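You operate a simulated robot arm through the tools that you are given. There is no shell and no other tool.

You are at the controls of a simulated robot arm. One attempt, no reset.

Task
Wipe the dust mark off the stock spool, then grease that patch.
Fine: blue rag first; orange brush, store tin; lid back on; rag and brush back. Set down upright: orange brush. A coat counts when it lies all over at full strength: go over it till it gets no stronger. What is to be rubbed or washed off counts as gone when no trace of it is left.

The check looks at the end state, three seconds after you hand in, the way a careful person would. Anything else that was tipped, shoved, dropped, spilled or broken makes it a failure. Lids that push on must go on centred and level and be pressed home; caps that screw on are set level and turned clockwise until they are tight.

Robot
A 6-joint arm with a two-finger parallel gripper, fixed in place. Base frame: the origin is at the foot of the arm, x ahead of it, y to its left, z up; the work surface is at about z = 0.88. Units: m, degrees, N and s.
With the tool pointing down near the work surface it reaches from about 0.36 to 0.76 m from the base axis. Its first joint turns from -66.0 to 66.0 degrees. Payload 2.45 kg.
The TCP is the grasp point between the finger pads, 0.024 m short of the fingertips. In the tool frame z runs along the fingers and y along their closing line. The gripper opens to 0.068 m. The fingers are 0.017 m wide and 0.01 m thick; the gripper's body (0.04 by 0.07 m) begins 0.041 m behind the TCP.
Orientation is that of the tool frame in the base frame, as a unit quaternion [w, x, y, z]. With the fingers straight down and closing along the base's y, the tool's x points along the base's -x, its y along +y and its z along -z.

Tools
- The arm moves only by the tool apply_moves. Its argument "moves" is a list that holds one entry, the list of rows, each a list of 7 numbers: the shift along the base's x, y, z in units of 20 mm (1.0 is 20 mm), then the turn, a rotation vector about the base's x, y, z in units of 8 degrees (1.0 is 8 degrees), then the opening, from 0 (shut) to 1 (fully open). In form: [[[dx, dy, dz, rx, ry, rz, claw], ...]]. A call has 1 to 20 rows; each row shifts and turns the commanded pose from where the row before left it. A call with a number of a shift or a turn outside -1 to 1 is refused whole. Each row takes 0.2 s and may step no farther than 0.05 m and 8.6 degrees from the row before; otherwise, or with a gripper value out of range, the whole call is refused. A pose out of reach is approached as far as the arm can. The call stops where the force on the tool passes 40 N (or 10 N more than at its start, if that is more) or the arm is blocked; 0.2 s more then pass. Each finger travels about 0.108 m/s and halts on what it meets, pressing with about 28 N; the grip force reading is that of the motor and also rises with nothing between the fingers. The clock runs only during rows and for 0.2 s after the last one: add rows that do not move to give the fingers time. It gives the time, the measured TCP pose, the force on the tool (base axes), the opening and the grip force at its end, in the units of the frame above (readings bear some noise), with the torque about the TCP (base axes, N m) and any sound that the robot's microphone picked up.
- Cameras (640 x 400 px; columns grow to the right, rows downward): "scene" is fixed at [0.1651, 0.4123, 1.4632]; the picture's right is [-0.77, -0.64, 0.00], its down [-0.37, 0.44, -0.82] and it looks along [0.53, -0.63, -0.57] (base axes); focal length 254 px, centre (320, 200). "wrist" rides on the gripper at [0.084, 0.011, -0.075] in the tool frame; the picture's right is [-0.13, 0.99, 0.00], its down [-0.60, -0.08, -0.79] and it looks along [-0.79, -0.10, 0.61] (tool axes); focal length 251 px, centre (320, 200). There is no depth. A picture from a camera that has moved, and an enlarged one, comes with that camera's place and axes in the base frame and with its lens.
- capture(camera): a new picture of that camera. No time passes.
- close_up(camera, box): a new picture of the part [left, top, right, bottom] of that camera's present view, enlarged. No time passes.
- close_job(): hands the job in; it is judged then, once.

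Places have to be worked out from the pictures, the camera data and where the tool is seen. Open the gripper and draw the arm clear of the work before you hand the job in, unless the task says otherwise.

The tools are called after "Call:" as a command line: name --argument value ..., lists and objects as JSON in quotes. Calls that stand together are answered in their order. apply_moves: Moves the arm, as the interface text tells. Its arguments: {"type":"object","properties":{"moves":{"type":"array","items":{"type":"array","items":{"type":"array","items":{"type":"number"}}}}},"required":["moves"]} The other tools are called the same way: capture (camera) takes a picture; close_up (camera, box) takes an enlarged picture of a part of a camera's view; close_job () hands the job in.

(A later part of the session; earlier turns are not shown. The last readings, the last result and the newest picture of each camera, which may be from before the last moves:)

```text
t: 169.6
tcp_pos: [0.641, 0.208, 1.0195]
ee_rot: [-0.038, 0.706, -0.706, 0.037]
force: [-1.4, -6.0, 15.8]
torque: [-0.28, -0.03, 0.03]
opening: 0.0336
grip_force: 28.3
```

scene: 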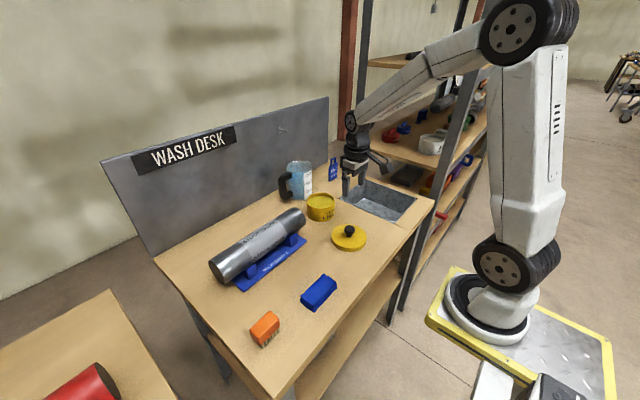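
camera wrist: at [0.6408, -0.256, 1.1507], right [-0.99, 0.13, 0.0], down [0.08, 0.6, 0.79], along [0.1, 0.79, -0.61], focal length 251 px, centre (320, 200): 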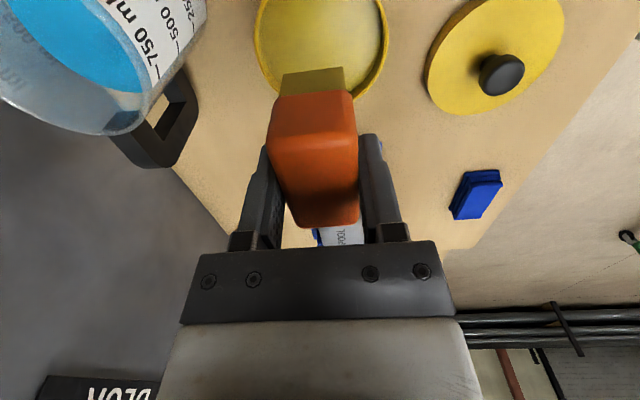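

All angles done twice. I lift, turn the wrist back, and move aside so the camera sees the patch from above.

Call:
apply_moves --moves '[[[0, 0, 0.2, 0, 0, 0, 0], [0, 0, 1, 0, 0.375, 0, 0], [0, 0, 1, 0, 0.375, 0, 0], [-0.075, -0.423, 0.365, 0, 0, -0.9375, 0], [-0.075, -0.423, 0.365, 0, 0, -0.9375, 0], [-0.075, -0.423, 0.365, 0, 0, -0.9375, 0], [-0.075, -0.423, 0.365, 0, 0, -0.9375, 0], [-0.075, -0.423, 0.365, 0, 0, -0.9375, 0], [-0.075, -0.423, 0.365, 0, 0, -0.9375, 0], [-0.075, -0.423, 0.365, 0, 0, -0.9375, 0], [-0.075, -0.423, 0.365, 0, 0, -0.9375, 0], [-0.075, -0.423, 0.365, 0, 0, -0.9375, 0], [-0.075, -0.423, 0.365, 0, 0, -0.9375, 0], [-0.075, -0.423, 0.365, 0, 0, -0.9375, 0], [-0.075, -0.423, 0.365, 0, 0, -0.9375, 0], [0, 0, 0, 0, 0, 0, 0]]]'

Call:
capture --camera "wrist"

Call:
close_up --camera "wrist" --box '[370, 0, 490, 90]'

Call:
close_up --camera "scene" --box '[212, 235, 252, 265]'

```text
t: 173.0
tcp_pos: [0.6218, 0.106, 1.1501]
ee_rot: [0.0, 0.001, 1.0, 0.0]
force: [0.3, 0.9, -0.5]
torque: [-0.01, 0.01, 0.01]
opening: 0.0335
grip_force: 28.3
```

```text
taken
camera wrist: at [0.5389, 0.1178, 1.224], right [0.13, 0.99, 0.0], down [0.6, -0.08, 0.79], along [0.79, -0.1, -0.61], focal length 251 px, centre (320, 200)
```

wrist: 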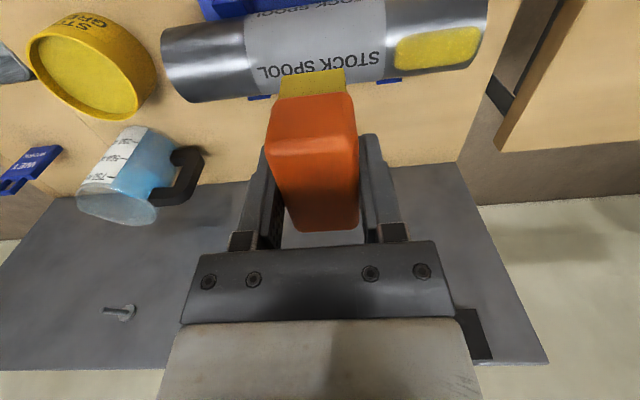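

```text
4.44 times, centred on (430, 45) of wrist
camera zoom: at [0.5389, 0.1178, 1.224], right [0.13, 0.99, 0.0], down [0.6, -0.08, 0.79], along [0.79, -0.1, -0.61], focal length 1118 px, centre (-169, 889)
```

zoom: 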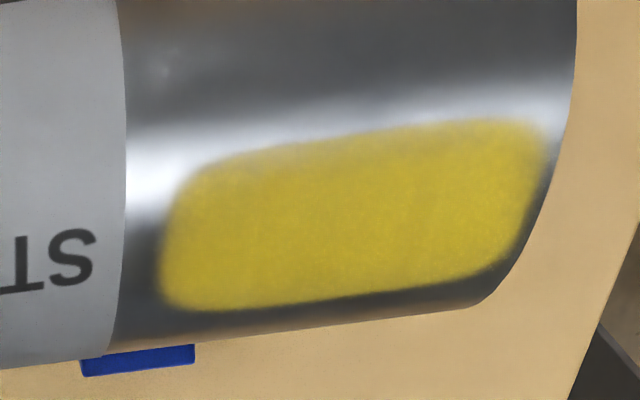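

```text
13.33 times, centred on (232, 250) of scene
camera zoom: at [0.1651, 0.4123, 1.4632], right [-0.77, -0.64, 0.0], down [-0.37, 0.44, -0.82], along [0.53, -0.63, -0.57], focal length 3392 px, centre (1493, -467)
```

zoom: 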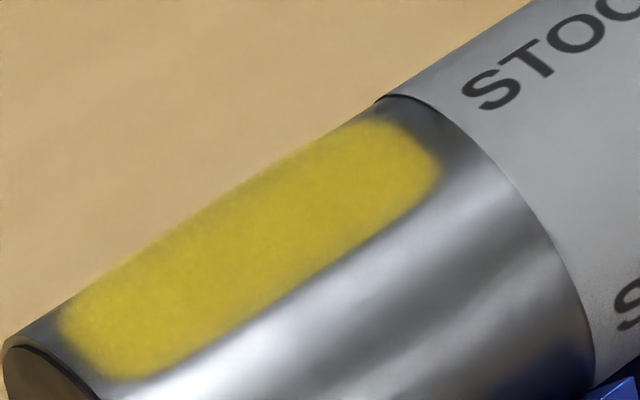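

The patch is evenly yellow all over from above. I'll zoom in further at its edges to judge strength before deciding on a further pass.

Call:
close_up --camera "wrist" --box '[390, 15, 440, 80]'

Call:
close_up --camera "wrist" --box '[435, 15, 490, 80]'

Call:
close_up --camera "wrist" --box '[270, 55, 370, 125]'

```text
6.15 times, centred on (415, 48) of wrist
camera zoom: at [0.5389, 0.1178, 1.224], right [0.13, 0.99, 0.0], down [0.6, -0.08, 0.79], along [0.79, -0.1, -0.61], focal length 1547 px, centre (-265, 1138)
```

zoom: 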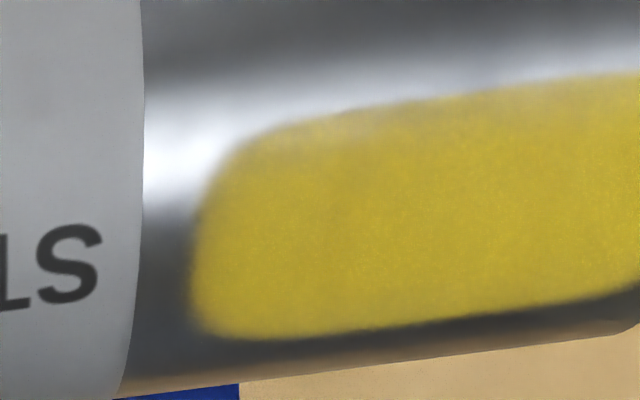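

```text
6.15 times, centred on (462, 48) of wrist
camera zoom: at [0.5389, 0.1178, 1.224], right [0.13, 0.99, 0.0], down [0.6, -0.08, 0.79], along [0.79, -0.1, -0.61], focal length 1547 px, centre (-557, 1138)
```

zoom: 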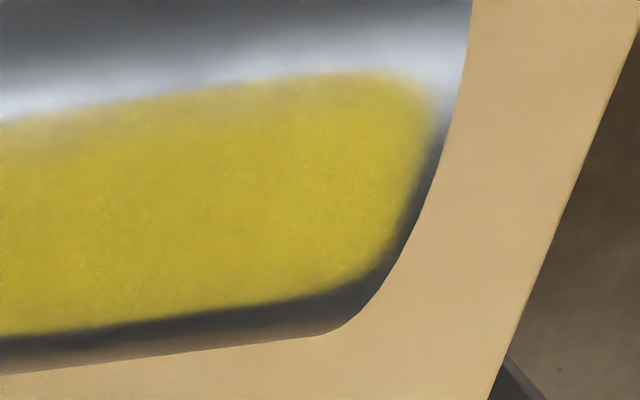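

```text
5.71 times, centred on (320, 90) of wrist
camera zoom: at [0.5389, 0.1178, 1.224], right [0.13, 0.99, 0.0], down [0.6, -0.08, 0.79], along [0.79, -0.1, -0.61], focal length 1437 px, centre (320, 829)
```

zoom: 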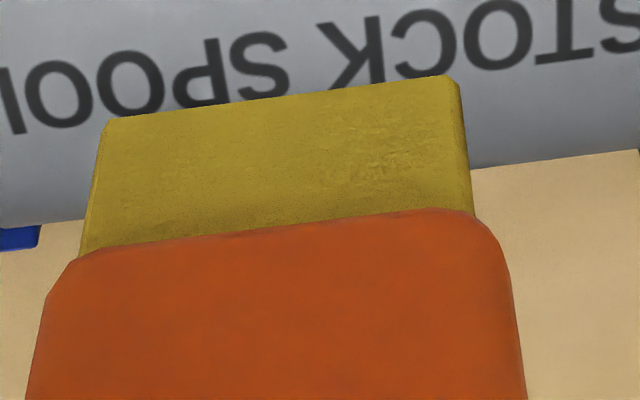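

The near edge strip (about −10° to −20°) looks slightly paler than the rest. I'll rotate back and brush there at about −16° tilt.

Call:
apply_moves --moves '[[[0.01, 0.423, -0.4167, 0, 0, 0.9375, 0], [0.01, 0.423, -0.4167, 0, 0, 0.9375, 0], [0.01, 0.423, -0.4167, 0, 0, 0.9375, 0], [0.01, 0.423, -0.4167, 0, 0, 0.9375, 0], [0.01, 0.423, -0.4167, 0, 0, 0.9375, 0], [0.01, 0.423, -0.4167, 0, 0, 0.9375, 0], [0.01, 0.423, -0.4167, 0, 0, 0.9375, 0], [0.01, 0.423, -0.4167, 0, 0, 0.9375, 0], [0.01, 0.423, -0.4167, 0, 0, 0.9375, 0], [0.01, 0.423, -0.4167, 0, 0, 0.9375, 0], [0.01, 0.423, -0.4167, 0, 0, 0.9375, 0], [0.01, 0.423, -0.4167, 0, 0, 0.9375, 0], [0, 0, 0, 0, 0, 0, 0], [0, 0, -0.5, 0, -0.7, 0, 0], [0, 0, -0.5, 0, -0.7, 0, 0], [0, 0, -0.42, 0, -0.6, 0, 0], [0, 0, 0, 0, 0, 0, 0]]]'

```text
t: 176.6
tcp_pos: [0.6246, 0.2117, 1.0212]
ee_rot: [-0.099, 0.7, -0.7, 0.099]
force: [0.0, -0.1, -1.0]
torque: [-0.01, -0.02, 0.02]
opening: 0.0335
grip_force: 27.9
```

Call:
apply_moves --moves '[[[0.04, 0, -0.14, 0, 0, 0, 0], [0, 0, 0, 0, 0, 0, 0]]]'

Call:
apply_moves --moves '[[[0.02, 0, -0.06, 0, 0, 0, 0], [0, 0, 0, 0, 0, 0, 0]]]'

```text
t: 177.2
tcp_pos: [0.6253, 0.2115, 1.0189]
ee_rot: [-0.098, 0.701, -0.7, 0.099]
force: [0.7, 0.7, -1.0]
torque: [0.02, -0.01, -0.01]
opening: 0.0336
grip_force: 27.8
```

```text
t: 177.8
tcp_pos: [0.6269, 0.2103, 1.0179]
ee_rot: [0.098, -0.7, 0.701, -0.098]
force: [-0.5, 0.3, -0.2]
torque: [0.0, -0.04, 0.0]
opening: 0.0337
grip_force: 28.0
```

Call:
apply_moves --moves '[[[0.015, 0, -0.06, 0, 0, 0, 0], [0, 0, 0, 0, 0, 0, 0]]]'

Call:
apply_moves --moves '[[[0.015, 0, -0.05, 0, 0, 0, 0], [0, 0, 0, 0, 0, 0, 0]]]'

```text
t: 178.4
tcp_pos: [0.6287, 0.212, 1.016]
ee_rot: [-0.097, 0.701, -0.7, 0.098]
force: [-3.2, -0.9, 4.4]
torque: [0.06, 0.13, 0.06]
opening: 0.0335
grip_force: 28.4
```

```text
t: 179.0
tcp_pos: [0.6262, 0.2097, 1.0164]
ee_rot: [-0.099, 0.7, -0.7, 0.098]
force: [-7.0, -2.0, 12.9]
torque: [0.02, 0.1, -0.01]
opening: 0.0337
grip_force: 28.2
```

Contact ≈14 N along the normal at −16°. I brush along y.

Call:
apply_moves --moves '[[[0, 0.5, 0, 0, 0, 0, 0], [0, -0.5, 0, 0, 0, 0, 0], [0, -0.5, 0, 0, 0, 0, 0], [0, 0.5, 0, 0, 0, 0, 0], [0, 0.5, 0, 0, 0, 0, 0], [0, -0.5, 0, 0, 0, 0, 0], [0, -0.5, 0, 0, 0, 0, 0], [0, 0.5, 0, 0, 0, 0, 0], [0, 0.5, 0, 0, 0, 0, 0], [0, -0.5, 0, 0, 0, 0, 0], [0, -0.5, 0, 0, 0, 0, 0], [0, 0.5, 0, 0, 0, 0, 0], [0, 0.5, 0, 0, 0, 0, 0], [0, -0.5, 0, 0, 0, 0, 0], [0, -0.5, 0, 0, 0, 0, 0], [0, 0.5, 0, 0, 0, 0, 0], [0, 0, 0, 0, 0, 0, 0]]]'

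Call:
close_up --camera "scene" --box '[190, 210, 290, 290]'

```text
t: 182.6
tcp_pos: [0.6252, 0.2095, 1.0155]
ee_rot: [-0.098, 0.701, -0.7, 0.098]
force: [-2.6, -5.4, 8.8]
torque: [0.12, -0.08, 0.0]
opening: 0.0334
grip_force: 28.2
```

```text
5.00 times, centred on (240, 250) of scene
camera zoom: at [0.1648, 0.4121, 1.4633], right [-0.77, -0.64, 0.0], down [-0.36, 0.44, -0.82], along [0.53, -0.63, -0.57], focal length 1272 px, centre (720, -50)
```

zoom: 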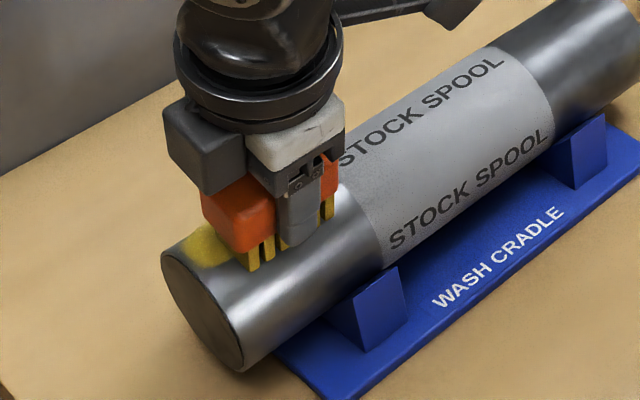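

I lift and go back to the overhead view to compare the near edge.

Call:
apply_moves --moves '[[[-0.05, 0, 0.2, 0, 0, 0, 0], [0, 0, 0.8, 0, 0.7, 0, 0], [0, 0, 0.8, 0, 0.7, 0, 0], [0, 0, 0.8, 0, 0.6, 0, 0], [-0.01, -0.423, 0.345, 0, 0, -0.9375, 0], [-0.01, -0.423, 0.345, 0, 0, -0.9375, 0], [-0.01, -0.423, 0.345, 0, 0, -0.9375, 0], [-0.01, -0.423, 0.345, 0, 0, -0.9375, 0], [-0.01, -0.423, 0.345, 0, 0, -0.9375, 0], [-0.01, -0.423, 0.345, 0, 0, -0.9375, 0], [-0.01, -0.423, 0.345, 0, 0, -0.9375, 0], [-0.01, -0.423, 0.345, 0, 0, -0.9375, 0], [-0.01, -0.423, 0.345, 0, 0, -0.9375, 0], [-0.01, -0.423, 0.345, 0, 0, -0.9375, 0], [-0.01, -0.423, 0.345, 0, 0, -0.9375, 0], [-0.01, -0.423, 0.345, 0, 0, -0.9375, 0], [0, 0, 0, 0, 0, 0, 0]]]'

Call:
close_up --camera "wrist" --box '[370, 0, 490, 90]'

Call:
close_up --camera "wrist" --box '[390, 15, 440, 80]'

Call:
close_up --camera "scene" --box '[212, 235, 252, 265]'

```text
t: 186.2
tcp_pos: [0.624, 0.107, 1.1509]
ee_rot: [0.0, 0.0, 1.0, 0.0]
force: [-0.4, -0.1, 0.2]
torque: [-0.01, 0.01, 0.0]
opening: 0.0333
grip_force: 27.3
```

```text
4.44 times, centred on (430, 45) of wrist
camera zoom: at [0.5411, 0.1178, 1.2246], right [0.13, 0.99, 0.0], down [0.6, -0.08, 0.79], along [0.79, -0.1, -0.61], focal length 1118 px, centre (-169, 889)
```

zoom: 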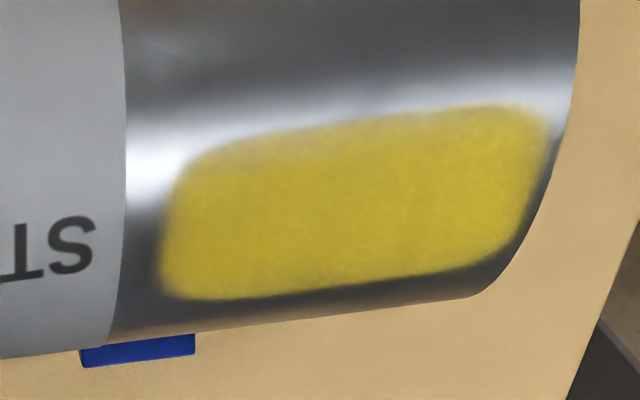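

```text
6.15 times, centred on (415, 48) of wrist
camera zoom: at [0.5411, 0.1178, 1.2246], right [0.13, 0.99, 0.0], down [0.6, -0.08, 0.79], along [0.79, -0.1, -0.61], focal length 1547 px, centre (-265, 1138)
```

zoom: 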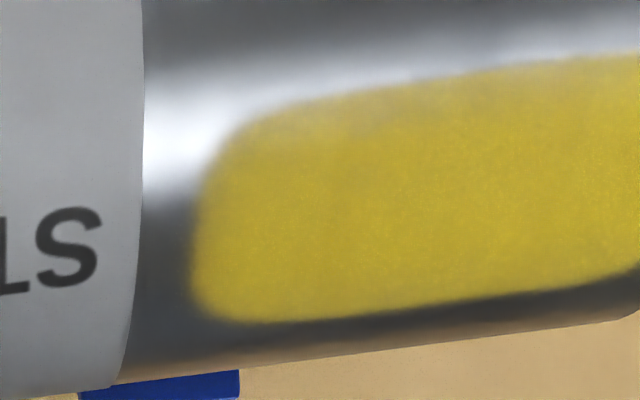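

```text
13.33 times, centred on (232, 250) of scene
camera zoom: at [0.1651, 0.4123, 1.4632], right [-0.77, -0.64, 0.0], down [-0.37, 0.44, -0.82], along [0.53, -0.63, -0.57], focal length 3392 px, centre (1493, -467)
```

zoom: 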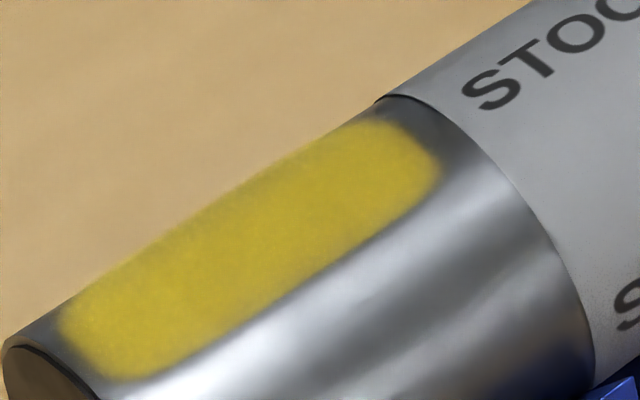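

It looks unchanged, and the pale tint there coincides with the spool's highlight band. To be certain of full strength everywhere, I'll take one more fresh load and go over the entire patch with slightly longer strokes.

Call:
apply_moves --moves '[[[0.098, -0.9914, -0.33, 0, 0, 0.8036, 0], [0.098, -0.9914, -0.33, 0, 0, 0.8036, 0], [0.098, -0.9914, -0.33, 0, 0, 0.8036, 0], [0.098, -0.9914, -0.33, 0, 0, 0.8036, 0], [0.098, -0.9914, -0.33, 0, 0, 0.8036, 0], [0.098, -0.9914, -0.33, 0, 0, 0.8036, 0], [0.098, -0.9914, -0.33, 0, 0, 0.8036, 0], [0.098, -0.9914, -0.33, 0, 0, 0.8036, 0], [0.098, -0.9914, -0.33, 0, 0, 0.8036, 0], [0.098, -0.9914, -0.33, 0, 0, 0.8036, 0], [0.098, -0.9914, -0.33, 0, 0, 0.8036, 0], [0.098, -0.9914, -0.33, 0, 0, 0.8036, 0], [0.098, -0.9914, -0.33, 0, 0, 0.8036, 0], [0.098, -0.9914, -0.33, 0, 0, 0.8036, 0], [0, 0, 0, 0, 0, 0, 0]]]'

Call:
capture --camera "wrist"

```text
t: 189.4
tcp_pos: [0.6514, -0.1705, 1.0582]
ee_rot: [0.0, 0.708, -0.707, 0.0]
force: [-0.2, 0.4, -0.6]
torque: [0.01, 0.01, -0.02]
opening: 0.0333
grip_force: 28.1
```

```text
taken
camera wrist: at [0.6413, -0.2555, 1.1323], right [-0.99, 0.13, 0.0], down [0.08, 0.6, 0.79], along [0.1, 0.79, -0.61], focal length 251 px, centre (320, 200)
```

wrist: 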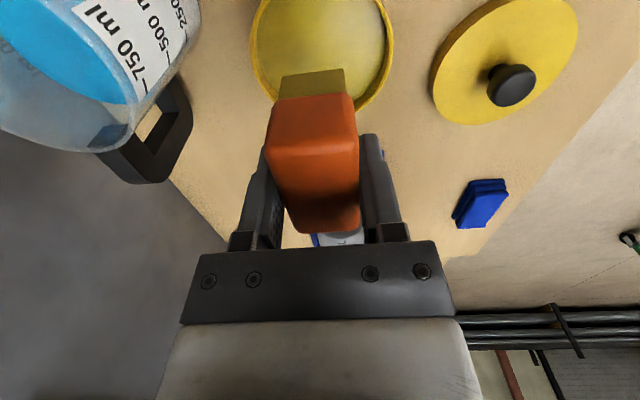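

Centred over the tin again; the brush has slid up a few mm in the grip, which is fine. I dip with small final steps.

Call:
apply_moves --moves '[[[0, 0, -1, 0, 0, 0, 0], [0, 0, -1, 0, 0, 0, 0], [0, 0, -1, 0, 0, 0, 0], [0, 0, -0.8, 0, 0, 0, 0], [0, 0, -0.35, 0, 0, 0, 0], [0, 0, -0.12, 0, 0, 0, 0], [0, 0, 0, 0, 0, 0, 0]]]'

Call:
apply_moves --moves '[[[0, 0, -0.08, 0, 0, 0, 0], [0, 0, 0, 0, 0, 0, 0]]]'

```text
t: 191.0
tcp_pos: [0.6525, -0.1694, 0.9716]
ee_rot: [0.0, -0.707, 0.707, 0.0]
force: [1.0, -0.9, -1.2]
torque: [-0.04, 0.01, -0.01]
opening: 0.0335
grip_force: 27.6
```

```text
t: 191.6
tcp_pos: [0.6507, -0.169, 0.9713]
ee_rot: [0.0, 0.708, -0.707, 0.0]
force: [-0.6, -0.9, -1.2]
torque: [-0.03, 0.02, -0.01]
opening: 0.0336
grip_force: 28.8
```

Call:
apply_moves --moves '[[[0, 0, -0.08, 0, 0, 0, 0], [0, 0, 0, 0, 0, 0, 0]]]'

Call:
apply_moves --moves '[[[0, 0, -0.05, 0, 0, 0, 0], [0, 0, 0, 0, 0, 0, 0]]]'

```text
t: 192.2
tcp_pos: [0.6521, -0.1682, 0.9718]
ee_rot: [-0.001, 0.707, -0.707, 0.002]
force: [-4.5, 0.4, 10.7]
torque: [0.34, 0.19, 0.13]
opening: 0.0335
grip_force: 28.2
```

```text
t: 192.8
tcp_pos: [0.652, -0.1696, 0.9708]
ee_rot: [0.0, -0.707, 0.707, -0.001]
force: [-5.1, 1.6, 21.9]
torque: [0.29, 0.2, 0.02]
opening: 0.0335
grip_force: 28.4
```

Loaded. I lift out and carry the brush back above the patch.

Call:
apply_moves --moves '[[[0, 0, 0.2, 0, 0, 0, 0], [0, 0, 1, 0, 0, 0, 0], [0, 0, 1, 0, 0, 0, 0], [0, 0, 1, 0, 0, 0, 0], [0, 0, 1, 0, 0, 0, 0], [0, 0, 0.28, 0, 0, 0, 0], [0, 0, 0, 0, 0, 0, 0]]]'

Call:
apply_moves --moves '[[[0.03, 0.9975, 0, 0, 0, 0, 0], [0.03, 0.9975, 0, 0, 0, 0, 0], [0.03, 0.9975, 0, 0, 0, 0, 0], [0.03, 0.9975, 0, 0, 0, 0, 0], [0.03, 0.9975, 0, 0, 0, 0, 0], [0.03, 0.9975, 0, 0, 0, 0, 0], [0.03, 0.9975, 0, 0, 0, 0, 0], [0.03, 0.9975, 0, 0, 0, 0, 0], [0.03, 0.9975, 0, 0, 0, 0, 0], [0.03, 0.9975, 0, 0, 0, 0, 0], [0.03, 0.9975, 0, 0, 0, 0, 0], [0.03, 0.9975, 0, 0, 0, 0, 0], [0.03, 0.9975, 0, 0, 0, 0, 0], [0.03, 0.9975, 0, 0, 0, 0, 0], [0.03, 0.9975, 0, 0, 0, 0, 0], [0.03, 0.9975, 0, 0, 0, 0, 0], [0.03, 0.9975, 0, 0, 0, 0, 0], [0.03, 0.9975, 0, 0, 0, 0, 0], [0.03, 0.9975, 0, 0, 0, 0, 0], [0, 0, 0, 0, 0, 0, 0]]]'

Call:
close_up --camera "scene" --box '[180, 190, 300, 290]'

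```text
t: 194.4
tcp_pos: [0.6512, -0.1688, 1.058]
ee_rot: [0.0, -0.707, 0.707, -0.001]
force: [0.2, -0.1, -1.9]
torque: [0.0, -0.01, 0.01]
opening: 0.0338
grip_force: 28.0
```

```text
t: 198.6
tcp_pos: [0.6623, 0.2116, 1.0567]
ee_rot: [0.0, -0.707, 0.708, 0.001]
force: [-0.6, 0.2, -0.5]
torque: [-0.01, -0.01, 0.01]
opening: 0.0336
grip_force: 27.9
```

```text
4.00 times, centred on (240, 240) of scene
camera zoom: at [0.1651, 0.4123, 1.4632], right [-0.77, -0.64, 0.0], down [-0.37, 0.44, -0.82], along [0.53, -0.63, -0.57], focal length 1018 px, centre (640, 40)
```

zoom: 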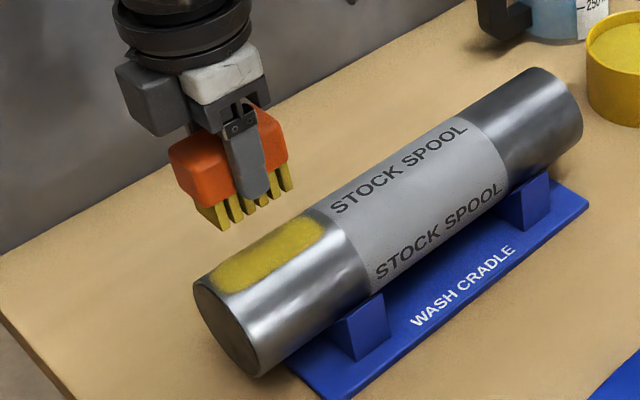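

Again from the far side: tilt 20° and approach in small steps to a light contact.

Call:
apply_moves --moves '[[[0.137, 0, -0.653, 0, 0.8333, 0, 0], [0.137, 0, -0.653, 0, 0.8333, 0, 0], [0.137, 0, -0.653, 0, 0.8333, 0, 0], [0, 0, 0, 0, 0, 0, 0], [-0.02, 0, -0.07, 0, 0, 0, 0], [0, 0, 0, 0, 0, 0, 0]]]'

Call:
apply_moves --moves '[[[-0.02, 0, -0.06, 0, 0, 0, 0], [0, 0, 0, 0, 0, 0, 0]]]'

```text
t: 200.0
tcp_pos: [0.6707, 0.2113, 1.0166]
ee_rot: [0.122, 0.697, -0.696, -0.123]
force: [-0.5, -0.4, -1.9]
torque: [0.0, -0.01, 0.0]
opening: 0.0334
grip_force: 28.1
```

```text
t: 200.6
tcp_pos: [0.6692, 0.2108, 1.0157]
ee_rot: [0.122, 0.697, -0.696, -0.122]
force: [1.2, -0.9, 1.5]
torque: [0.05, -0.01, -0.03]
opening: 0.0333
grip_force: 28.4
```

Just touching. I press about 0.8 mm further and do ±13 mm strokes.

Call:
apply_moves --moves '[[[-0.01, 0.65, -0.04, 0, 0, 0, 0], [0, -0.65, 0, 0, 0, 0, 0], [0, -0.65, 0, 0, 0, 0, 0], [0, 0.65, 0, 0, 0, 0, 0], [0, 0.65, 0, 0, 0, 0, 0], [0, -0.65, 0, 0, 0, 0, 0], [0, -0.65, 0, 0, 0, 0, 0], [0, 0.65, 0, 0, 0, 0, 0], [0, 0.65, 0, 0, 0, 0, 0], [0, -0.65, 0, 0, 0, 0, 0], [0, -0.65, 0, 0, 0, 0, 0], [0, 0.65, 0, 0, 0, 0, 0], [0, 0, 0, 0, 0, 0, 0]]]'

Call:
apply_moves --moves '[[[0.07, 0, 0.19, 0, 0, 0, 0], [-0.1, 0, 0.08, 0, -0.5, 0, 0], [-0.09, 0, 0.06, 0, -0.5, 0, 0], [-0.04, 0, -0.2, 0, 0, 0, 0], [0, 0, 0, 0, 0, 0, 0]]]'

```text
t: 203.4
tcp_pos: [0.6692, 0.2089, 1.0159]
ee_rot: [0.122, 0.697, -0.696, -0.122]
force: [4.8, -5.6, 11.5]
torque: [-0.19, -0.06, 0.02]
opening: 0.0336
grip_force: 27.7
```

```text
t: 204.6
tcp_pos: [0.666, 0.2094, 1.0177]
ee_rot: [0.074, 0.704, -0.703, -0.074]
force: [0.7, 0.4, -0.5]
torque: [-0.03, -0.01, 0.04]
opening: 0.0335
grip_force: 27.9
```

Call:
apply_moves --moves '[[[-0.015, 0, -0.08, 0, 0, 0, 0], [0, 0, 0, 0, 0, 0, 0]]]'

```text
t: 205.2
tcp_pos: [0.6659, 0.2105, 1.0165]
ee_rot: [-0.074, -0.703, 0.703, 0.074]
force: [-0.7, 0.1, 2.1]
torque: [0.0, 0.05, -0.04]
opening: 0.0335
grip_force: 27.8
```

Just touching at 12°. Press ~0.8 mm and stroke.

Call:
apply_moves --moves '[[[-0.01, 0.65, -0.04, 0, 0, 0, 0], [0, -0.65, 0, 0, 0, 0, 0], [0, -0.65, 0, 0, 0, 0, 0], [0, 0.65, 0, 0, 0, 0, 0], [0, 0.65, 0, 0, 0, 0, 0], [0, -0.65, 0, 0, 0, 0, 0], [0, -0.65, 0, 0, 0, 0, 0], [0, 0.65, 0, 0, 0, 0, 0], [0, 0.65, 0, 0, 0, 0, 0], [0, -0.65, 0, 0, 0, 0, 0], [0, -0.65, 0, 0, 0, 0, 0], [0, 0.65, 0, 0, 0, 0, 0], [0, 0, 0, 0, 0, 0, 0]]]'

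Call:
apply_moves --moves '[[[0.03, 0, 0.2, 0, 0, 0, 0], [-0.3, 0, 0.06, 0, -0.5, 0, 0], [-0.3, 0, 0.02, 0, -0.5, 0, 0], [0, 0, -0.2, 0, 0, 0, 0], [0, 0, 0, 0, 0, 0, 0]]]'

```text
t: 208.0
tcp_pos: [0.6669, 0.2093, 1.0157]
ee_rot: [-0.074, -0.702, 0.704, 0.073]
force: [6.3, -10.3, 21.3]
torque: [-0.49, -0.12, 0.1]
opening: 0.0336
grip_force: 28.2
```

```text
t: 209.2
tcp_pos: [0.6536, 0.2114, 1.0185]
ee_rot: [-0.024, -0.707, 0.707, 0.025]
force: [-1.3, 0.1, 4.1]
torque: [0.12, 0.05, 0.07]
opening: 0.0335
grip_force: 27.6
```

Contact at 4°. Stroke here.

Call:
apply_moves --moves '[[[0, 0.65, -0.015, 0, 0, 0, 0], [0, -0.65, 0, 0, 0, 0, 0], [0, -0.65, 0, 0, 0, 0, 0], [0, 0.65, 0, 0, 0, 0, 0], [0, 0.65, 0, 0, 0, 0, 0], [0, -0.65, 0, 0, 0, 0, 0], [0, -0.65, 0, 0, 0, 0, 0], [0, 0.65, 0, 0, 0, 0, 0], [0, 0.65, 0, 0, 0, 0, 0], [0, -0.65, 0, 0, 0, 0, 0], [0, -0.65, 0, 0, 0, 0, 0], [0, 0.65, 0, 0, 0, 0, 0], [0, 0, 0, 0, 0, 0, 0]]]'

Call:
apply_moves --moves '[[[0, 0, 0.2, 0, 0, 0, 0], [-0.37, 0, 0.03, 0, -0.625, 0, 0], [-0.37, 0, 0, 0, -0.625, 0, 0], [0, 0, -0.19, 0, 0, 0, 0], [0, 0, 0, 0, 0, 0, 0]]]'

```text
t: 212.0
tcp_pos: [0.6547, 0.2093, 1.0158]
ee_rot: [0.025, 0.707, -0.707, -0.025]
force: [-0.6, 0.3, 2.5]
torque: [0.05, -0.02, 0.01]
opening: 0.0335
grip_force: 27.8
```

```text
t: 213.2
tcp_pos: [0.6397, 0.2105, 1.0177]
ee_rot: [0.036, -0.706, 0.706, -0.037]
force: [-0.4, -0.5, -1.1]
torque: [0.01, 0.0, 0.03]
opening: 0.0338
grip_force: 28.3
```

Call:
apply_moves --moves '[[[0.005, 0, -0.08, 0, 0, 0, 0], [0, 0, 0, 0, 0, 0, 0]]]'

Call:
apply_moves --moves '[[[0.005, 0, -0.06, 0, 0, 0, 0], [0, 0, 0, 0, 0, 0, 0]]]'

```text
t: 213.8
tcp_pos: [0.6408, 0.212, 1.0173]
ee_rot: [-0.038, 0.707, -0.705, 0.038]
force: [-4.4, -3.5, 9.7]
torque: [0.2, 0.12, 0.12]
opening: 0.0337
grip_force: 27.5
```

```text
t: 214.4
tcp_pos: [0.6415, 0.2111, 1.0177]
ee_rot: [-0.039, 0.706, -0.706, 0.038]
force: [-8.6, 1.0, 23.1]
torque: [0.08, 0.33, -0.01]
opening: 0.0336
grip_force: 28.2
```

A bit too hard. I ease up 1 mm and stroke at −6°.

Call:
apply_moves --moves '[[[0, 0, 0.06, 0, 0, 0, 0], [0, 0.65, 0, 0, 0, 0, 0], [0, -0.65, 0, 0, 0, 0, 0], [0, -0.65, 0, 0, 0, 0, 0], [0, 0.65, 0, 0, 0, 0, 0], [0, 0.65, 0, 0, 0, 0, 0], [0, -0.65, 0, 0, 0, 0, 0], [0, -0.65, 0, 0, 0, 0, 0], [0, 0.65, 0, 0, 0, 0, 0], [0, 0.65, 0, 0, 0, 0, 0], [0, -0.65, 0, 0, 0, 0, 0], [0, -0.65, 0, 0, 0, 0, 0], [0, 0.65, 0, 0, 0, 0, 0], [0, 0, 0, 0, 0, 0, 0]]]'

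Call:
apply_moves --moves '[[[-0.02, 0, 0.2, 0, 0, 0, 0], [-0.34, 0, -0.05, 0, -0.625, 0, 0], [-0.34, 0, -0.07, 0, -0.625, 0, 0], [0.04, 0, -0.17, 0, 0, 0, 0], [0, 0, 0, 0, 0, 0, 0]]]'

```text
t: 217.4
tcp_pos: [0.6394, 0.2083, 1.0168]
ee_rot: [0.036, -0.706, 0.706, -0.038]
force: [-1.2, -8.1, 20.2]
torque: [-0.45, -0.04, -0.03]
opening: 0.0336
grip_force: 27.9
```

```text
t: 218.6
tcp_pos: [0.6258, 0.2117, 1.0135]
ee_rot: [-0.099, 0.701, -0.7, 0.098]
force: [-5.0, 0.3, 6.5]
torque: [0.22, 0.13, 0.18]
opening: 0.0331
grip_force: 27.8
```

Contact ≈8 N at −16°. Stroke here as well for the near edge.

Call:
apply_moves --moves '[[[0, 0.65, -0.01, 0, 0, 0, 0], [0, -0.65, 0, 0, 0, 0, 0], [0, -0.65, 0, 0, 0, 0, 0], [0, 0.65, 0, 0, 0, 0, 0], [0, 0.65, 0, 0, 0, 0, 0], [0, -0.65, 0, 0, 0, 0, 0], [0, -0.65, 0, 0, 0, 0, 0], [0, 0.65, 0, 0, 0, 0, 0], [0, 0.65, 0, 0, 0, 0, 0], [0, -0.65, 0, 0, 0, 0, 0], [0, -0.65, 0, 0, 0, 0, 0], [0, 0.65, 0, 0, 0, 0, 0], [0, 0, 0, 0, 0, 0, 0]]]'

```text
t: 221.4
tcp_pos: [0.6276, 0.2103, 1.0155]
ee_rot: [0.098, -0.7, 0.7, -0.098]
force: [-3.5, -5.9, 13.0]
torque: [-0.07, -0.03, -0.04]
opening: 0.0335
grip_force: 28.0
```

I lift and return to the overhead view to compare.

Call:
apply_moves --moves '[[[-0.05, 0, 0.2, 0, 0, 0, 0], [0, 0, 0.8, 0, 0.7, 0, 0], [0, 0, 0.8, 0, 0.7, 0, 0], [0, 0, 0.8, 0, 0.6, 0, 0], [-0.01, -0.423, 0.345, 0, 0, -0.9375, 0], [-0.01, -0.423, 0.345, 0, 0, -0.9375, 0], [-0.01, -0.423, 0.345, 0, 0, -0.9375, 0], [-0.01, -0.423, 0.345, 0, 0, -0.9375, 0], [-0.01, -0.423, 0.345, 0, 0, -0.9375, 0], [-0.01, -0.423, 0.345, 0, 0, -0.9375, 0], [-0.01, -0.423, 0.345, 0, 0, -0.9375, 0], [-0.01, -0.423, 0.345, 0, 0, -0.9375, 0], [-0.01, -0.423, 0.345, 0, 0, -0.9375, 0], [-0.01, -0.423, 0.345, 0, 0, -0.9375, 0], [-0.01, -0.423, 0.345, 0, 0, -0.9375, 0], [-0.01, -0.423, 0.345, 0, 0, -0.9375, 0], [0, 0, 0, 0, 0, 0, 0]]]'

Call:
close_up --camera "wrist" --box '[370, 0, 490, 90]'

Call:
close_up --camera "wrist" --box '[390, 15, 440, 80]'

Call:
close_up --camera "scene" --box '[212, 235, 252, 265]'

Call:
capture --camera "wrist"

```text
t: 225.0
tcp_pos: [0.624, 0.1074, 1.1492]
ee_rot: [0.0, 0.002, 1.0, 0.0]
force: [-0.3, 0.0, 0.0]
torque: [-0.02, -0.01, -0.04]
opening: 0.0336
grip_force: 28.4
```

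```text
4.44 times, centred on (430, 45) of wrist
camera zoom: at [0.5404, 0.1183, 1.2226], right [0.13, 0.99, 0.0], down [0.6, -0.08, 0.79], along [0.79, -0.1, -0.61], focal length 1118 px, centre (-169, 889)
```

zoom: 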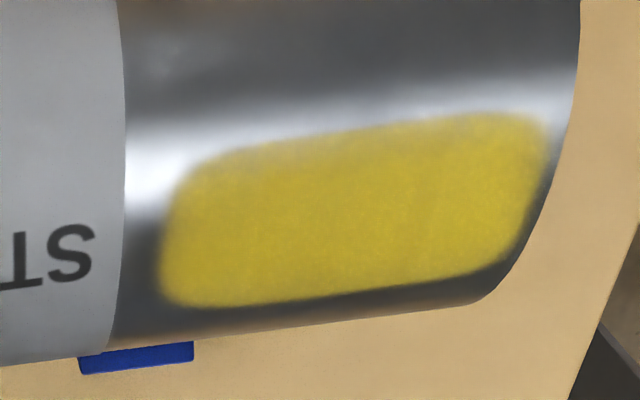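

```text
6.15 times, centred on (415, 48) of wrist
camera zoom: at [0.5404, 0.1183, 1.2226], right [0.13, 0.99, 0.0], down [0.6, -0.08, 0.79], along [0.79, -0.1, -0.61], focal length 1547 px, centre (-265, 1138)
```

zoom: 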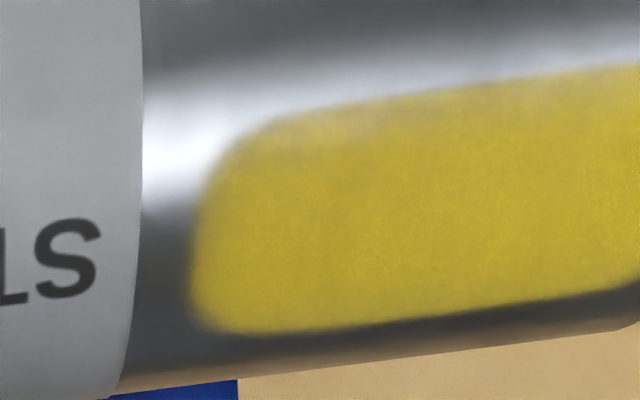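

```text
13.33 times, centred on (232, 250) of scene
camera zoom: at [0.1651, 0.4123, 1.4632], right [-0.77, -0.64, 0.0], down [-0.37, 0.44, -0.82], along [0.53, -0.63, -0.57], focal length 3392 px, centre (1493, -467)
```

zoom: 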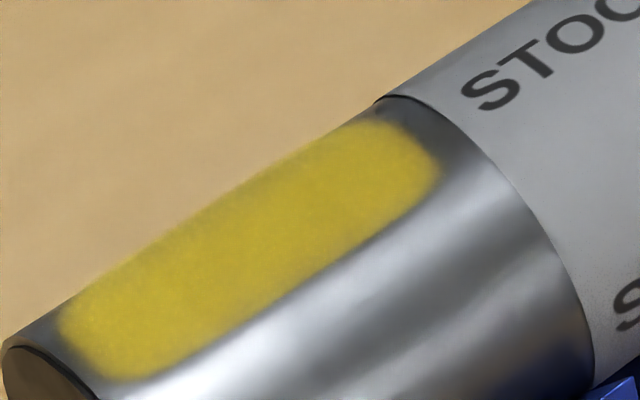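

```text
taken
camera wrist: at [0.5404, 0.1183, 1.2226], right [0.13, 0.99, 0.0], down [0.6, -0.08, 0.79], along [0.79, -0.1, -0.61], focal length 251 px, centre (320, 200)
```

wrist: 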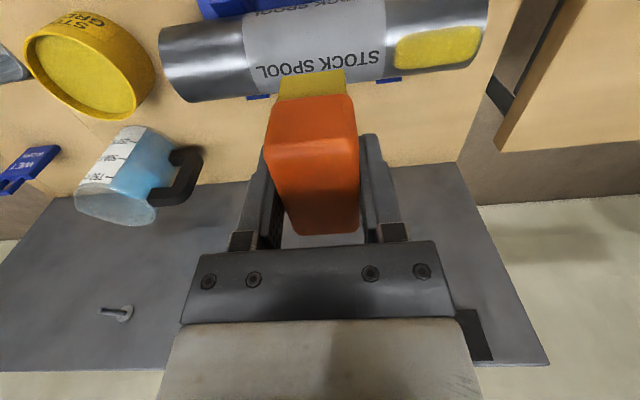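

The coat is unchanged by the extra pass, so it's at full strength all over, and the spool is still in place. Now I take the brush back: rotate to its original orientation and go above its spot at (0.4515, 0.2605).

Call:
apply_moves --moves '[[[-0.713, 0.636, -0.411, 0, 0, 0.9375, 0], [-0.713, 0.636, -0.411, 0, 0, 0.9375, 0], [-0.713, 0.636, -0.411, 0, 0, 0.9375, 0], [-0.713, 0.636, -0.411, 0, 0, 0.9375, 0], [-0.713, 0.636, -0.411, 0, 0, 0.9375, 0], [-0.713, 0.636, -0.411, 0, 0, 0.9375, 0], [-0.713, 0.636, -0.411, 0, 0, 0.9375, 0], [-0.713, 0.636, -0.411, 0, 0, 0.9375, 0], [-0.713, 0.636, -0.411, 0, 0, 0.9375, 0], [-0.713, 0.636, -0.411, 0, 0, 0.9375, 0], [-0.713, 0.636, -0.411, 0, 0, 0.9375, 0], [-0.713, 0.636, -0.411, 0, 0, 0.9375, 0], [0, 0, 0, 0, 0, 0, 0], [0, 0, -1, 0, 0, 0, 0], [0, 0, -1, 0, 0, 0, 0], [0, 0, -1, 0, 0, 0, 0], [0, 0, -1, 0, 0, 0, 0], [0, 0, 0, 0, 0, 0, 0]]]'

Call:
capture --camera "wrist"

Call:
close_up --camera "scene" --box '[220, 260, 320, 360]'

```text
t: 228.8
tcp_pos: [0.4528, 0.2604, 0.9698]
ee_rot: [0.0, 0.707, -0.707, 0.0]
force: [-0.5, 0.1, -0.2]
torque: [-0.01, 0.02, 0.04]
opening: 0.0337
grip_force: 27.4
```

```text
taken
camera wrist: at [0.4419, 0.1753, 1.0438], right [-0.99, 0.13, 0.0], down [0.08, 0.6, 0.79], along [0.1, 0.79, -0.61], focal length 251 px, centre (320, 200)
```

wrist: 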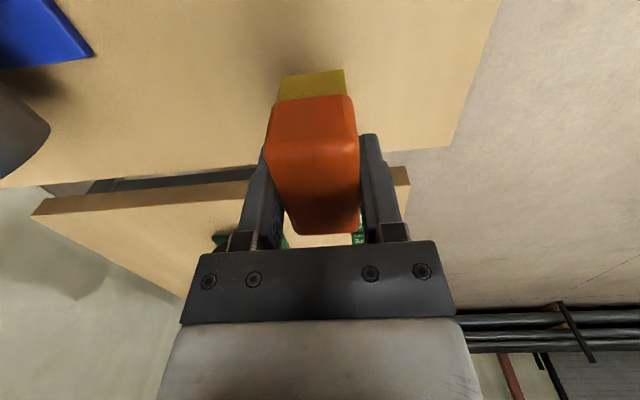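

```text
4.00 times, centred on (270, 310) of scene
camera zoom: at [0.1651, 0.4123, 1.4632], right [-0.77, -0.64, 0.0], down [-0.37, 0.44, -0.82], along [0.53, -0.63, -0.57], focal length 1018 px, centre (520, -240)
```

zoom: 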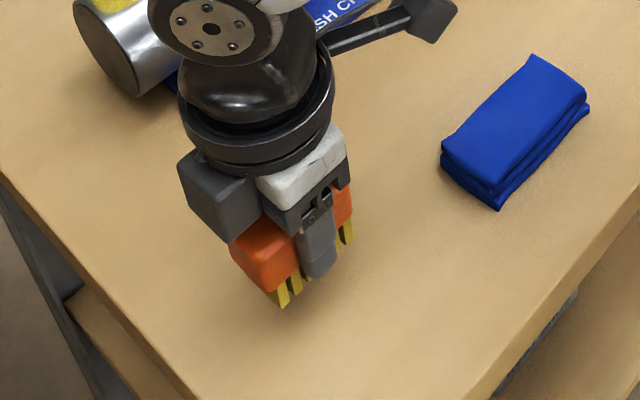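

The brush hangs level over its old spot. I lower it most of the way, then in small steps until it touches.

Call:
apply_moves --moves '[[[0, 0, -0.7, 0, 0, 0, 0], [0, 0, -0.7, 0, 0, 0, 0], [0, 0, -0.5, 0, 0, 0, 0], [0, 0, 0, 0, 0, 0, 0]]]'

Call:
apply_moves --moves '[[[0, 0, -0.1, 0, 0, 0, 0], [0, 0, 0, 0, 0, 0, 0]]]'

```text
t: 229.8
tcp_pos: [0.4516, 0.2611, 0.9329]
ee_rot: [0.0, -0.707, 0.707, 0.0]
force: [0.5, -0.8, -1.1]
torque: [0.01, 0.02, 0.0]
opening: 0.0334
grip_force: 27.9
```

```text
t: 230.4
tcp_pos: [0.4525, 0.2611, 0.9299]
ee_rot: [0.001, 0.707, -0.707, 0.001]
force: [-1.1, -0.1, -0.6]
torque: [-0.01, -0.03, 0.02]
opening: 0.0334
grip_force: 28.4
```

Call:
apply_moves --moves '[[[0, 0, -0.1, 0, 0, 0, 0], [0, 0, 0, 0, 0, 0, 0]]]'

Call:
apply_moves --moves '[[[0, 0, -0.08, 0, 0, 0, 0], [0, 0, 0, 0, 0, 0, 0]]]'

```text
t: 231.0
tcp_pos: [0.453, 0.2611, 0.929]
ee_rot: [0.0, 0.707, -0.707, 0.0]
force: [0.4, -0.5, -1.2]
torque: [0.04, -0.01, -0.01]
opening: 0.0337
grip_force: 28.0
```

```text
t: 231.6
tcp_pos: [0.4532, 0.2612, 0.9269]
ee_rot: [-0.001, 0.707, -0.707, 0.0]
force: [-0.1, 0.5, -0.6]
torque: [0.01, 0.01, 0.03]
opening: 0.0338
grip_force: 28.1
```

Call:
apply_moves --moves '[[[0, 0, -0.08, 0, 0, 0, 0], [0, 0, 0, 0, 0, 0, 0]]]'

Call:
apply_moves --moves '[[[0, 0, -0.06, 0, 0, 0, 0], [0, 0, 0, 0, 0, 0, 0]]]'

```text
t: 232.2
tcp_pos: [0.4521, 0.2604, 0.9266]
ee_rot: [0.0, 0.707, -0.707, 0.0]
force: [-0.6, 0.6, -0.8]
torque: [-0.02, -0.03, 0.0]
opening: 0.0334
grip_force: 27.3
```

```text
t: 232.8
tcp_pos: [0.4519, 0.2609, 0.9236]
ee_rot: [-0.001, -0.707, 0.707, 0.0]
force: [-0.4, -1.6, -2.3]
torque: [0.01, -0.01, 0.01]
opening: 0.0335
grip_force: 27.9
```

Call:
apply_moves --moves '[[[0, 0, -0.06, 0, 0, 0, 0], [0, 0, 0, 0, 0, 0, 0]]]'

Call:
close_up --camera "scene" --box '[240, 300, 300, 360]'

```text
t: 233.4
tcp_pos: [0.4524, 0.2611, 0.923]
ee_rot: [0.0, 0.707, -0.707, 0.0]
force: [-1.4, -1.6, 9.8]
torque: [0.18, 0.09, 0.04]
opening: 0.0337
grip_force: 28.3
```

```text
6.67 times, centred on (270, 330) of scene
camera zoom: at [0.1649, 0.4122, 1.4633], right [-0.77, -0.64, 0.0], down [-0.36, 0.44, -0.82], along [0.53, -0.63, -0.57], focal length 1696 px, centre (653, -667)
```

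zoom: 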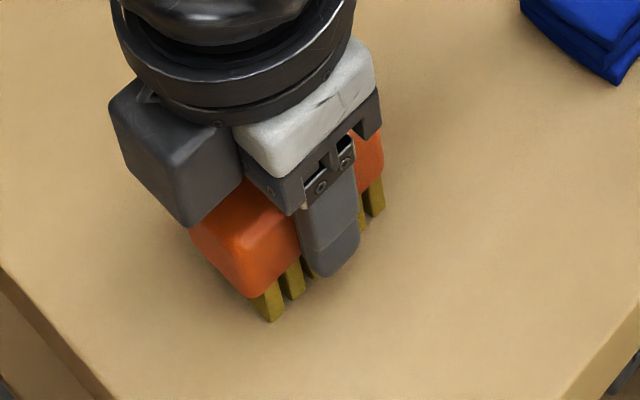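

The brush touches (9.8 N). I ease half a millimetre and open, then rise straight up.

Call:
apply_moves --moves '[[[0, 0, 0.03, 0, 0, 0, 0], [0, 0, 0, 0, 0, 0, 0.6], [0, 0, 0, 0, 0, 0, 0.8], [0, 0, 0, 0, 0, 0, 1], [0, 0, 0, 0, 0, 0, 1], [0, 0, 0.3, 0, 0, 0, 1], [0, 0, 0.7, 0, 0, 0, 1], [0, 0, 1, 0, 0, 0, 1], [0, 0, 1, 0, 0, 0, 1], [0, 0, 1, 0, 0, 0, 1], [0, 0, 1, 0, 0, 0, 1], [0, 0, 1, 0, 0, 0, 1], [0, 0, 1, 0, 0, 0, 1], [0, 0, 1, 0, 0, 0, 1], [0, 0, 0, 0, 0, 0, 1]]]'

Call:
capture --camera "wrist"

Call:
close_up --camera "scene" --box '[200, 250, 360, 350]'

```text
t: 236.6
tcp_pos: [0.4514, 0.2603, 1.0818]
ee_rot: [0.001, -0.707, 0.707, 0.0]
force: [0.0, -0.4, 0.0]
torque: [-0.02, 0.0, -0.04]
opening: 0.068
grip_force: 0.0
```

```text
taken
camera wrist: at [0.4416, 0.1757, 1.1567], right [-0.99, 0.13, 0.0], down [0.08, 0.6, 0.79], along [0.1, 0.79, -0.61], focal length 251 px, centre (320, 200)
```

wrist: 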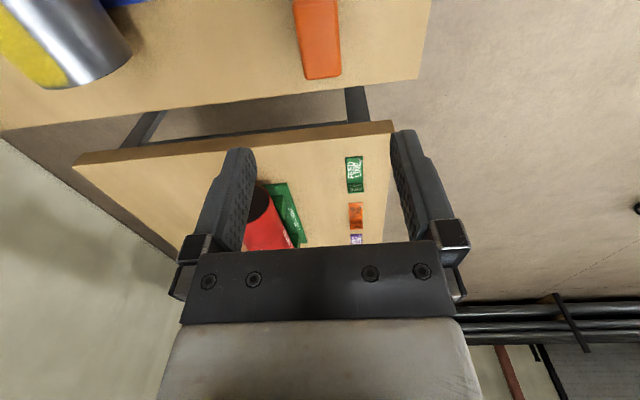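

```text
4.00 times, centred on (280, 300) of scene
camera zoom: at [0.1651, 0.4123, 1.4632], right [-0.77, -0.64, 0.0], down [-0.37, 0.44, -0.82], along [0.53, -0.63, -0.57], focal length 1018 px, centre (480, -200)
```

zoom: 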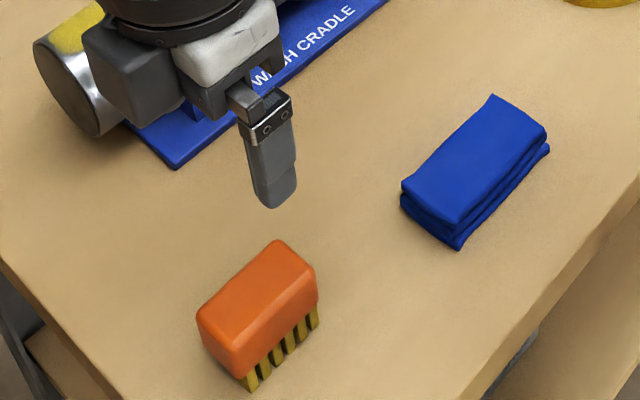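

The brush stands upright in its place and the rag is untouched. Now I go to fetch the lid, turning the gripper back to its original orientation on the way.

Call:
apply_moves --moves '[[[0.0925, -0.95525, 0, 0, 0, -0.5625, 1], [0.0925, -0.95525, 0, 0, 0, -0.5625, 1], [0.0925, -0.95525, 0, 0, 0, -0.5625, 1], [0.0925, -0.95525, 0, 0, 0, -0.5625, 1], [0.0925, -0.95525, 0, 0, 0, -0.5625, 1], [0.0925, -0.95525, 0, 0, 0, -0.5625, 1], [0.0925, -0.95525, 0, 0, 0, -0.5625, 1], [0.0925, -0.95525, 0, 0, 0, -0.5625, 1], [0.0925, -0.95525, 0, 0, 0, -0.5625, 1], [0.0925, -0.95525, 0, 0, 0, -0.5625, 1], [0.0925, -0.95525, 0, 0, 0, -0.5625, 1], [0.0925, -0.95525, 0, 0, 0, -0.5625, 1], [0.0925, -0.95525, 0, 0, 0, -0.5625, 1], [0.0925, -0.95525, 0, 0, 0, -0.5625, 1], [0.0925, -0.95525, 0, 0, 0, -0.5625, 1], [0.0925, -0.95525, 0, 0, 0, -0.5625, 1], [0.0925, -0.95525, 0, 0, 0, -0.5625, 1], [0.0925, -0.95525, 0, 0, 0, -0.5625, 1], [0.0925, -0.95525, 0, 0, 0, -0.5625, 1], [0.0925, -0.95525, 0, 0, 0, -0.5625, 1]]]'

Call:
capture --camera "wrist"

Call:
capture --camera "scene"

```text
t: 240.8
tcp_pos: [0.4895, -0.1218, 1.0841]
ee_rot: [-0.001, 0.001, 1.0, 0.0]
force: [-0.3, -0.7, -0.8]
torque: [0.0, -0.02, -0.02]
opening: 0.0679
grip_force: 0.0
```

```text
taken
camera wrist: at [0.4071, -0.1117, 1.1576], right [0.13, 0.99, 0.0], down [0.6, -0.08, 0.79], along [0.79, -0.1, -0.61], focal length 251 px, centre (320, 200)
```

wrist: 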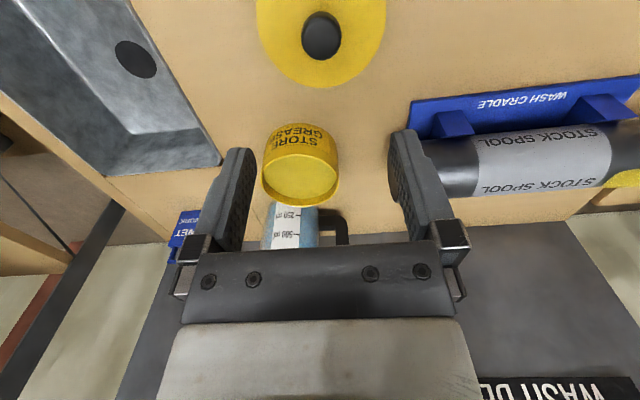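

```text
taken
```

scene: 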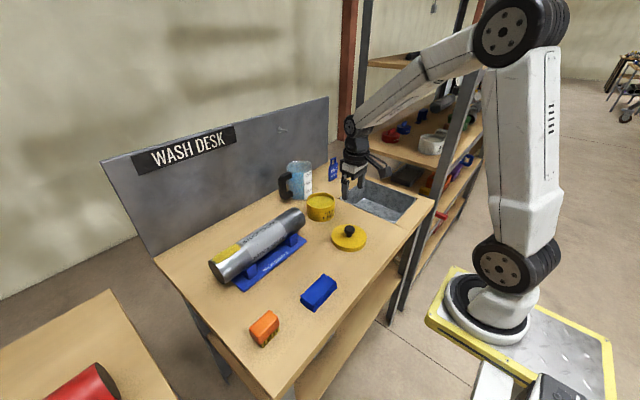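

Knob lies dead ahead of the grip. I descend to just above the knob and check.

Call:
apply_moves --moves '[[[0, 0, -1, 0, 0, 0, 1], [0, 0, -1, 0, 0, 0, 1], [0, 0, -1, 0, 0, 0, 1], [0, 0, -1, 0, 0, 0, 1], [0, 0, -1, 0, 0, 0, 1], [0, 0, -1, 0, 0, 0, 1], [0, 0, -0.25, 0, 0, 0, 1], [0, 0, 0, 0, 0, 0, 1]]]'

Call:
capture --camera "wrist"

Call:
close_up --camera "scene" --box '[320, 180, 400, 260]'

```text
t: 242.6
tcp_pos: [0.4899, -0.1213, 0.9576]
ee_rot: [0.001, 0.0, 1.0, 0.0]
force: [-0.6, 0.2, 0.5]
torque: [0.03, -0.01, -0.01]
opening: 0.0681
grip_force: 0.1
```

```text
taken
camera wrist: at [0.4066, -0.1107, 1.0322], right [0.13, 0.99, 0.0], down [0.6, -0.08, 0.79], along [0.79, -0.1, -0.61], focal length 251 px, centre (320, 200)
```

wrist: 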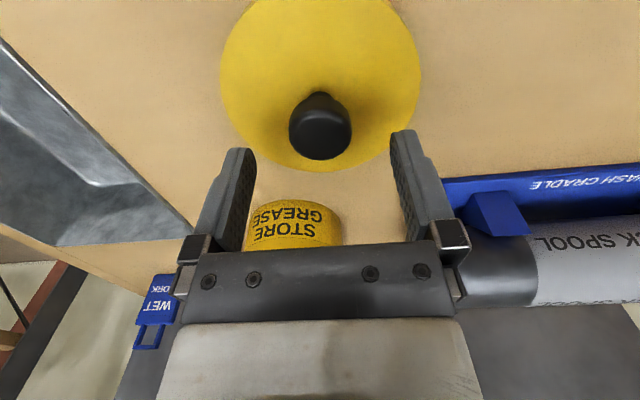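

```text
5.00 times, centred on (360, 220) of scene
camera zoom: at [0.1651, 0.4123, 1.4632], right [-0.77, -0.64, 0.0], down [-0.37, 0.44, -0.82], along [0.53, -0.63, -0.57], focal length 1272 px, centre (120, 100)
```

zoom: 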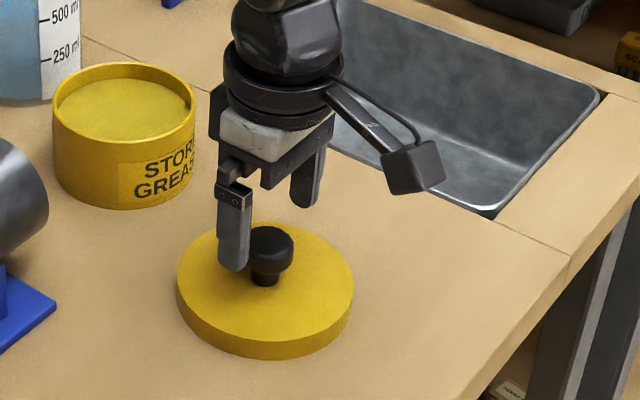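

Centred on the knob. I lower 33 mm to the earlier grasp height and close.

Call:
apply_moves --moves '[[[0, 0, -0.6, 0, 0, 0, 1], [0, 0, -0.6, 0, 0, 0, 1], [0, 0, -0.45, 0, 0, 0, 1], [0, 0, 0, 0, 0, 0, 1], [0, 0, 0, 0, 0, 0, 0.6], [0, 0, 0, 0, 0, 0, 0.45], [0, 0, 0, 0, 0, 0, 0], [0, 0, 0, 0, 0, 0, 0], [0, 0, 0, 0, 0, 0, 0]]]'

Call:
close_up --camera "scene" --box '[320, 180, 400, 260]'

```text
t: 244.6
tcp_pos: [0.4895, -0.1211, 0.9266]
ee_rot: [-0.001, 0.0, 1.0, 0.0]
force: [-0.7, -0.5, -0.6]
torque: [0.01, -0.01, -0.03]
opening: 0.0331
grip_force: 27.8
```

```text
5.00 times, centred on (360, 220) of scene
camera zoom: at [0.1651, 0.4123, 1.4632], right [-0.77, -0.64, 0.0], down [-0.37, 0.44, -0.82], along [0.53, -0.63, -0.57], focal length 1272 px, centre (120, 100)
```

zoom: 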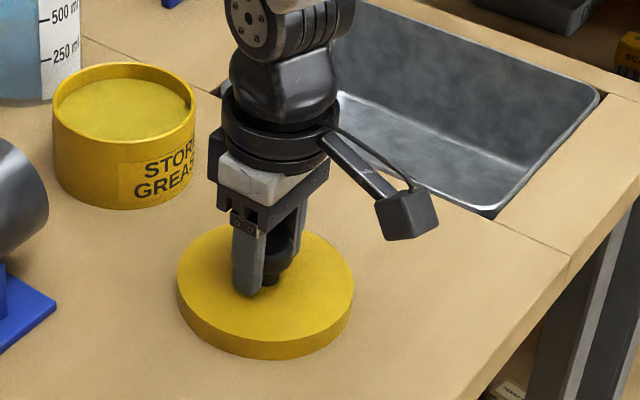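

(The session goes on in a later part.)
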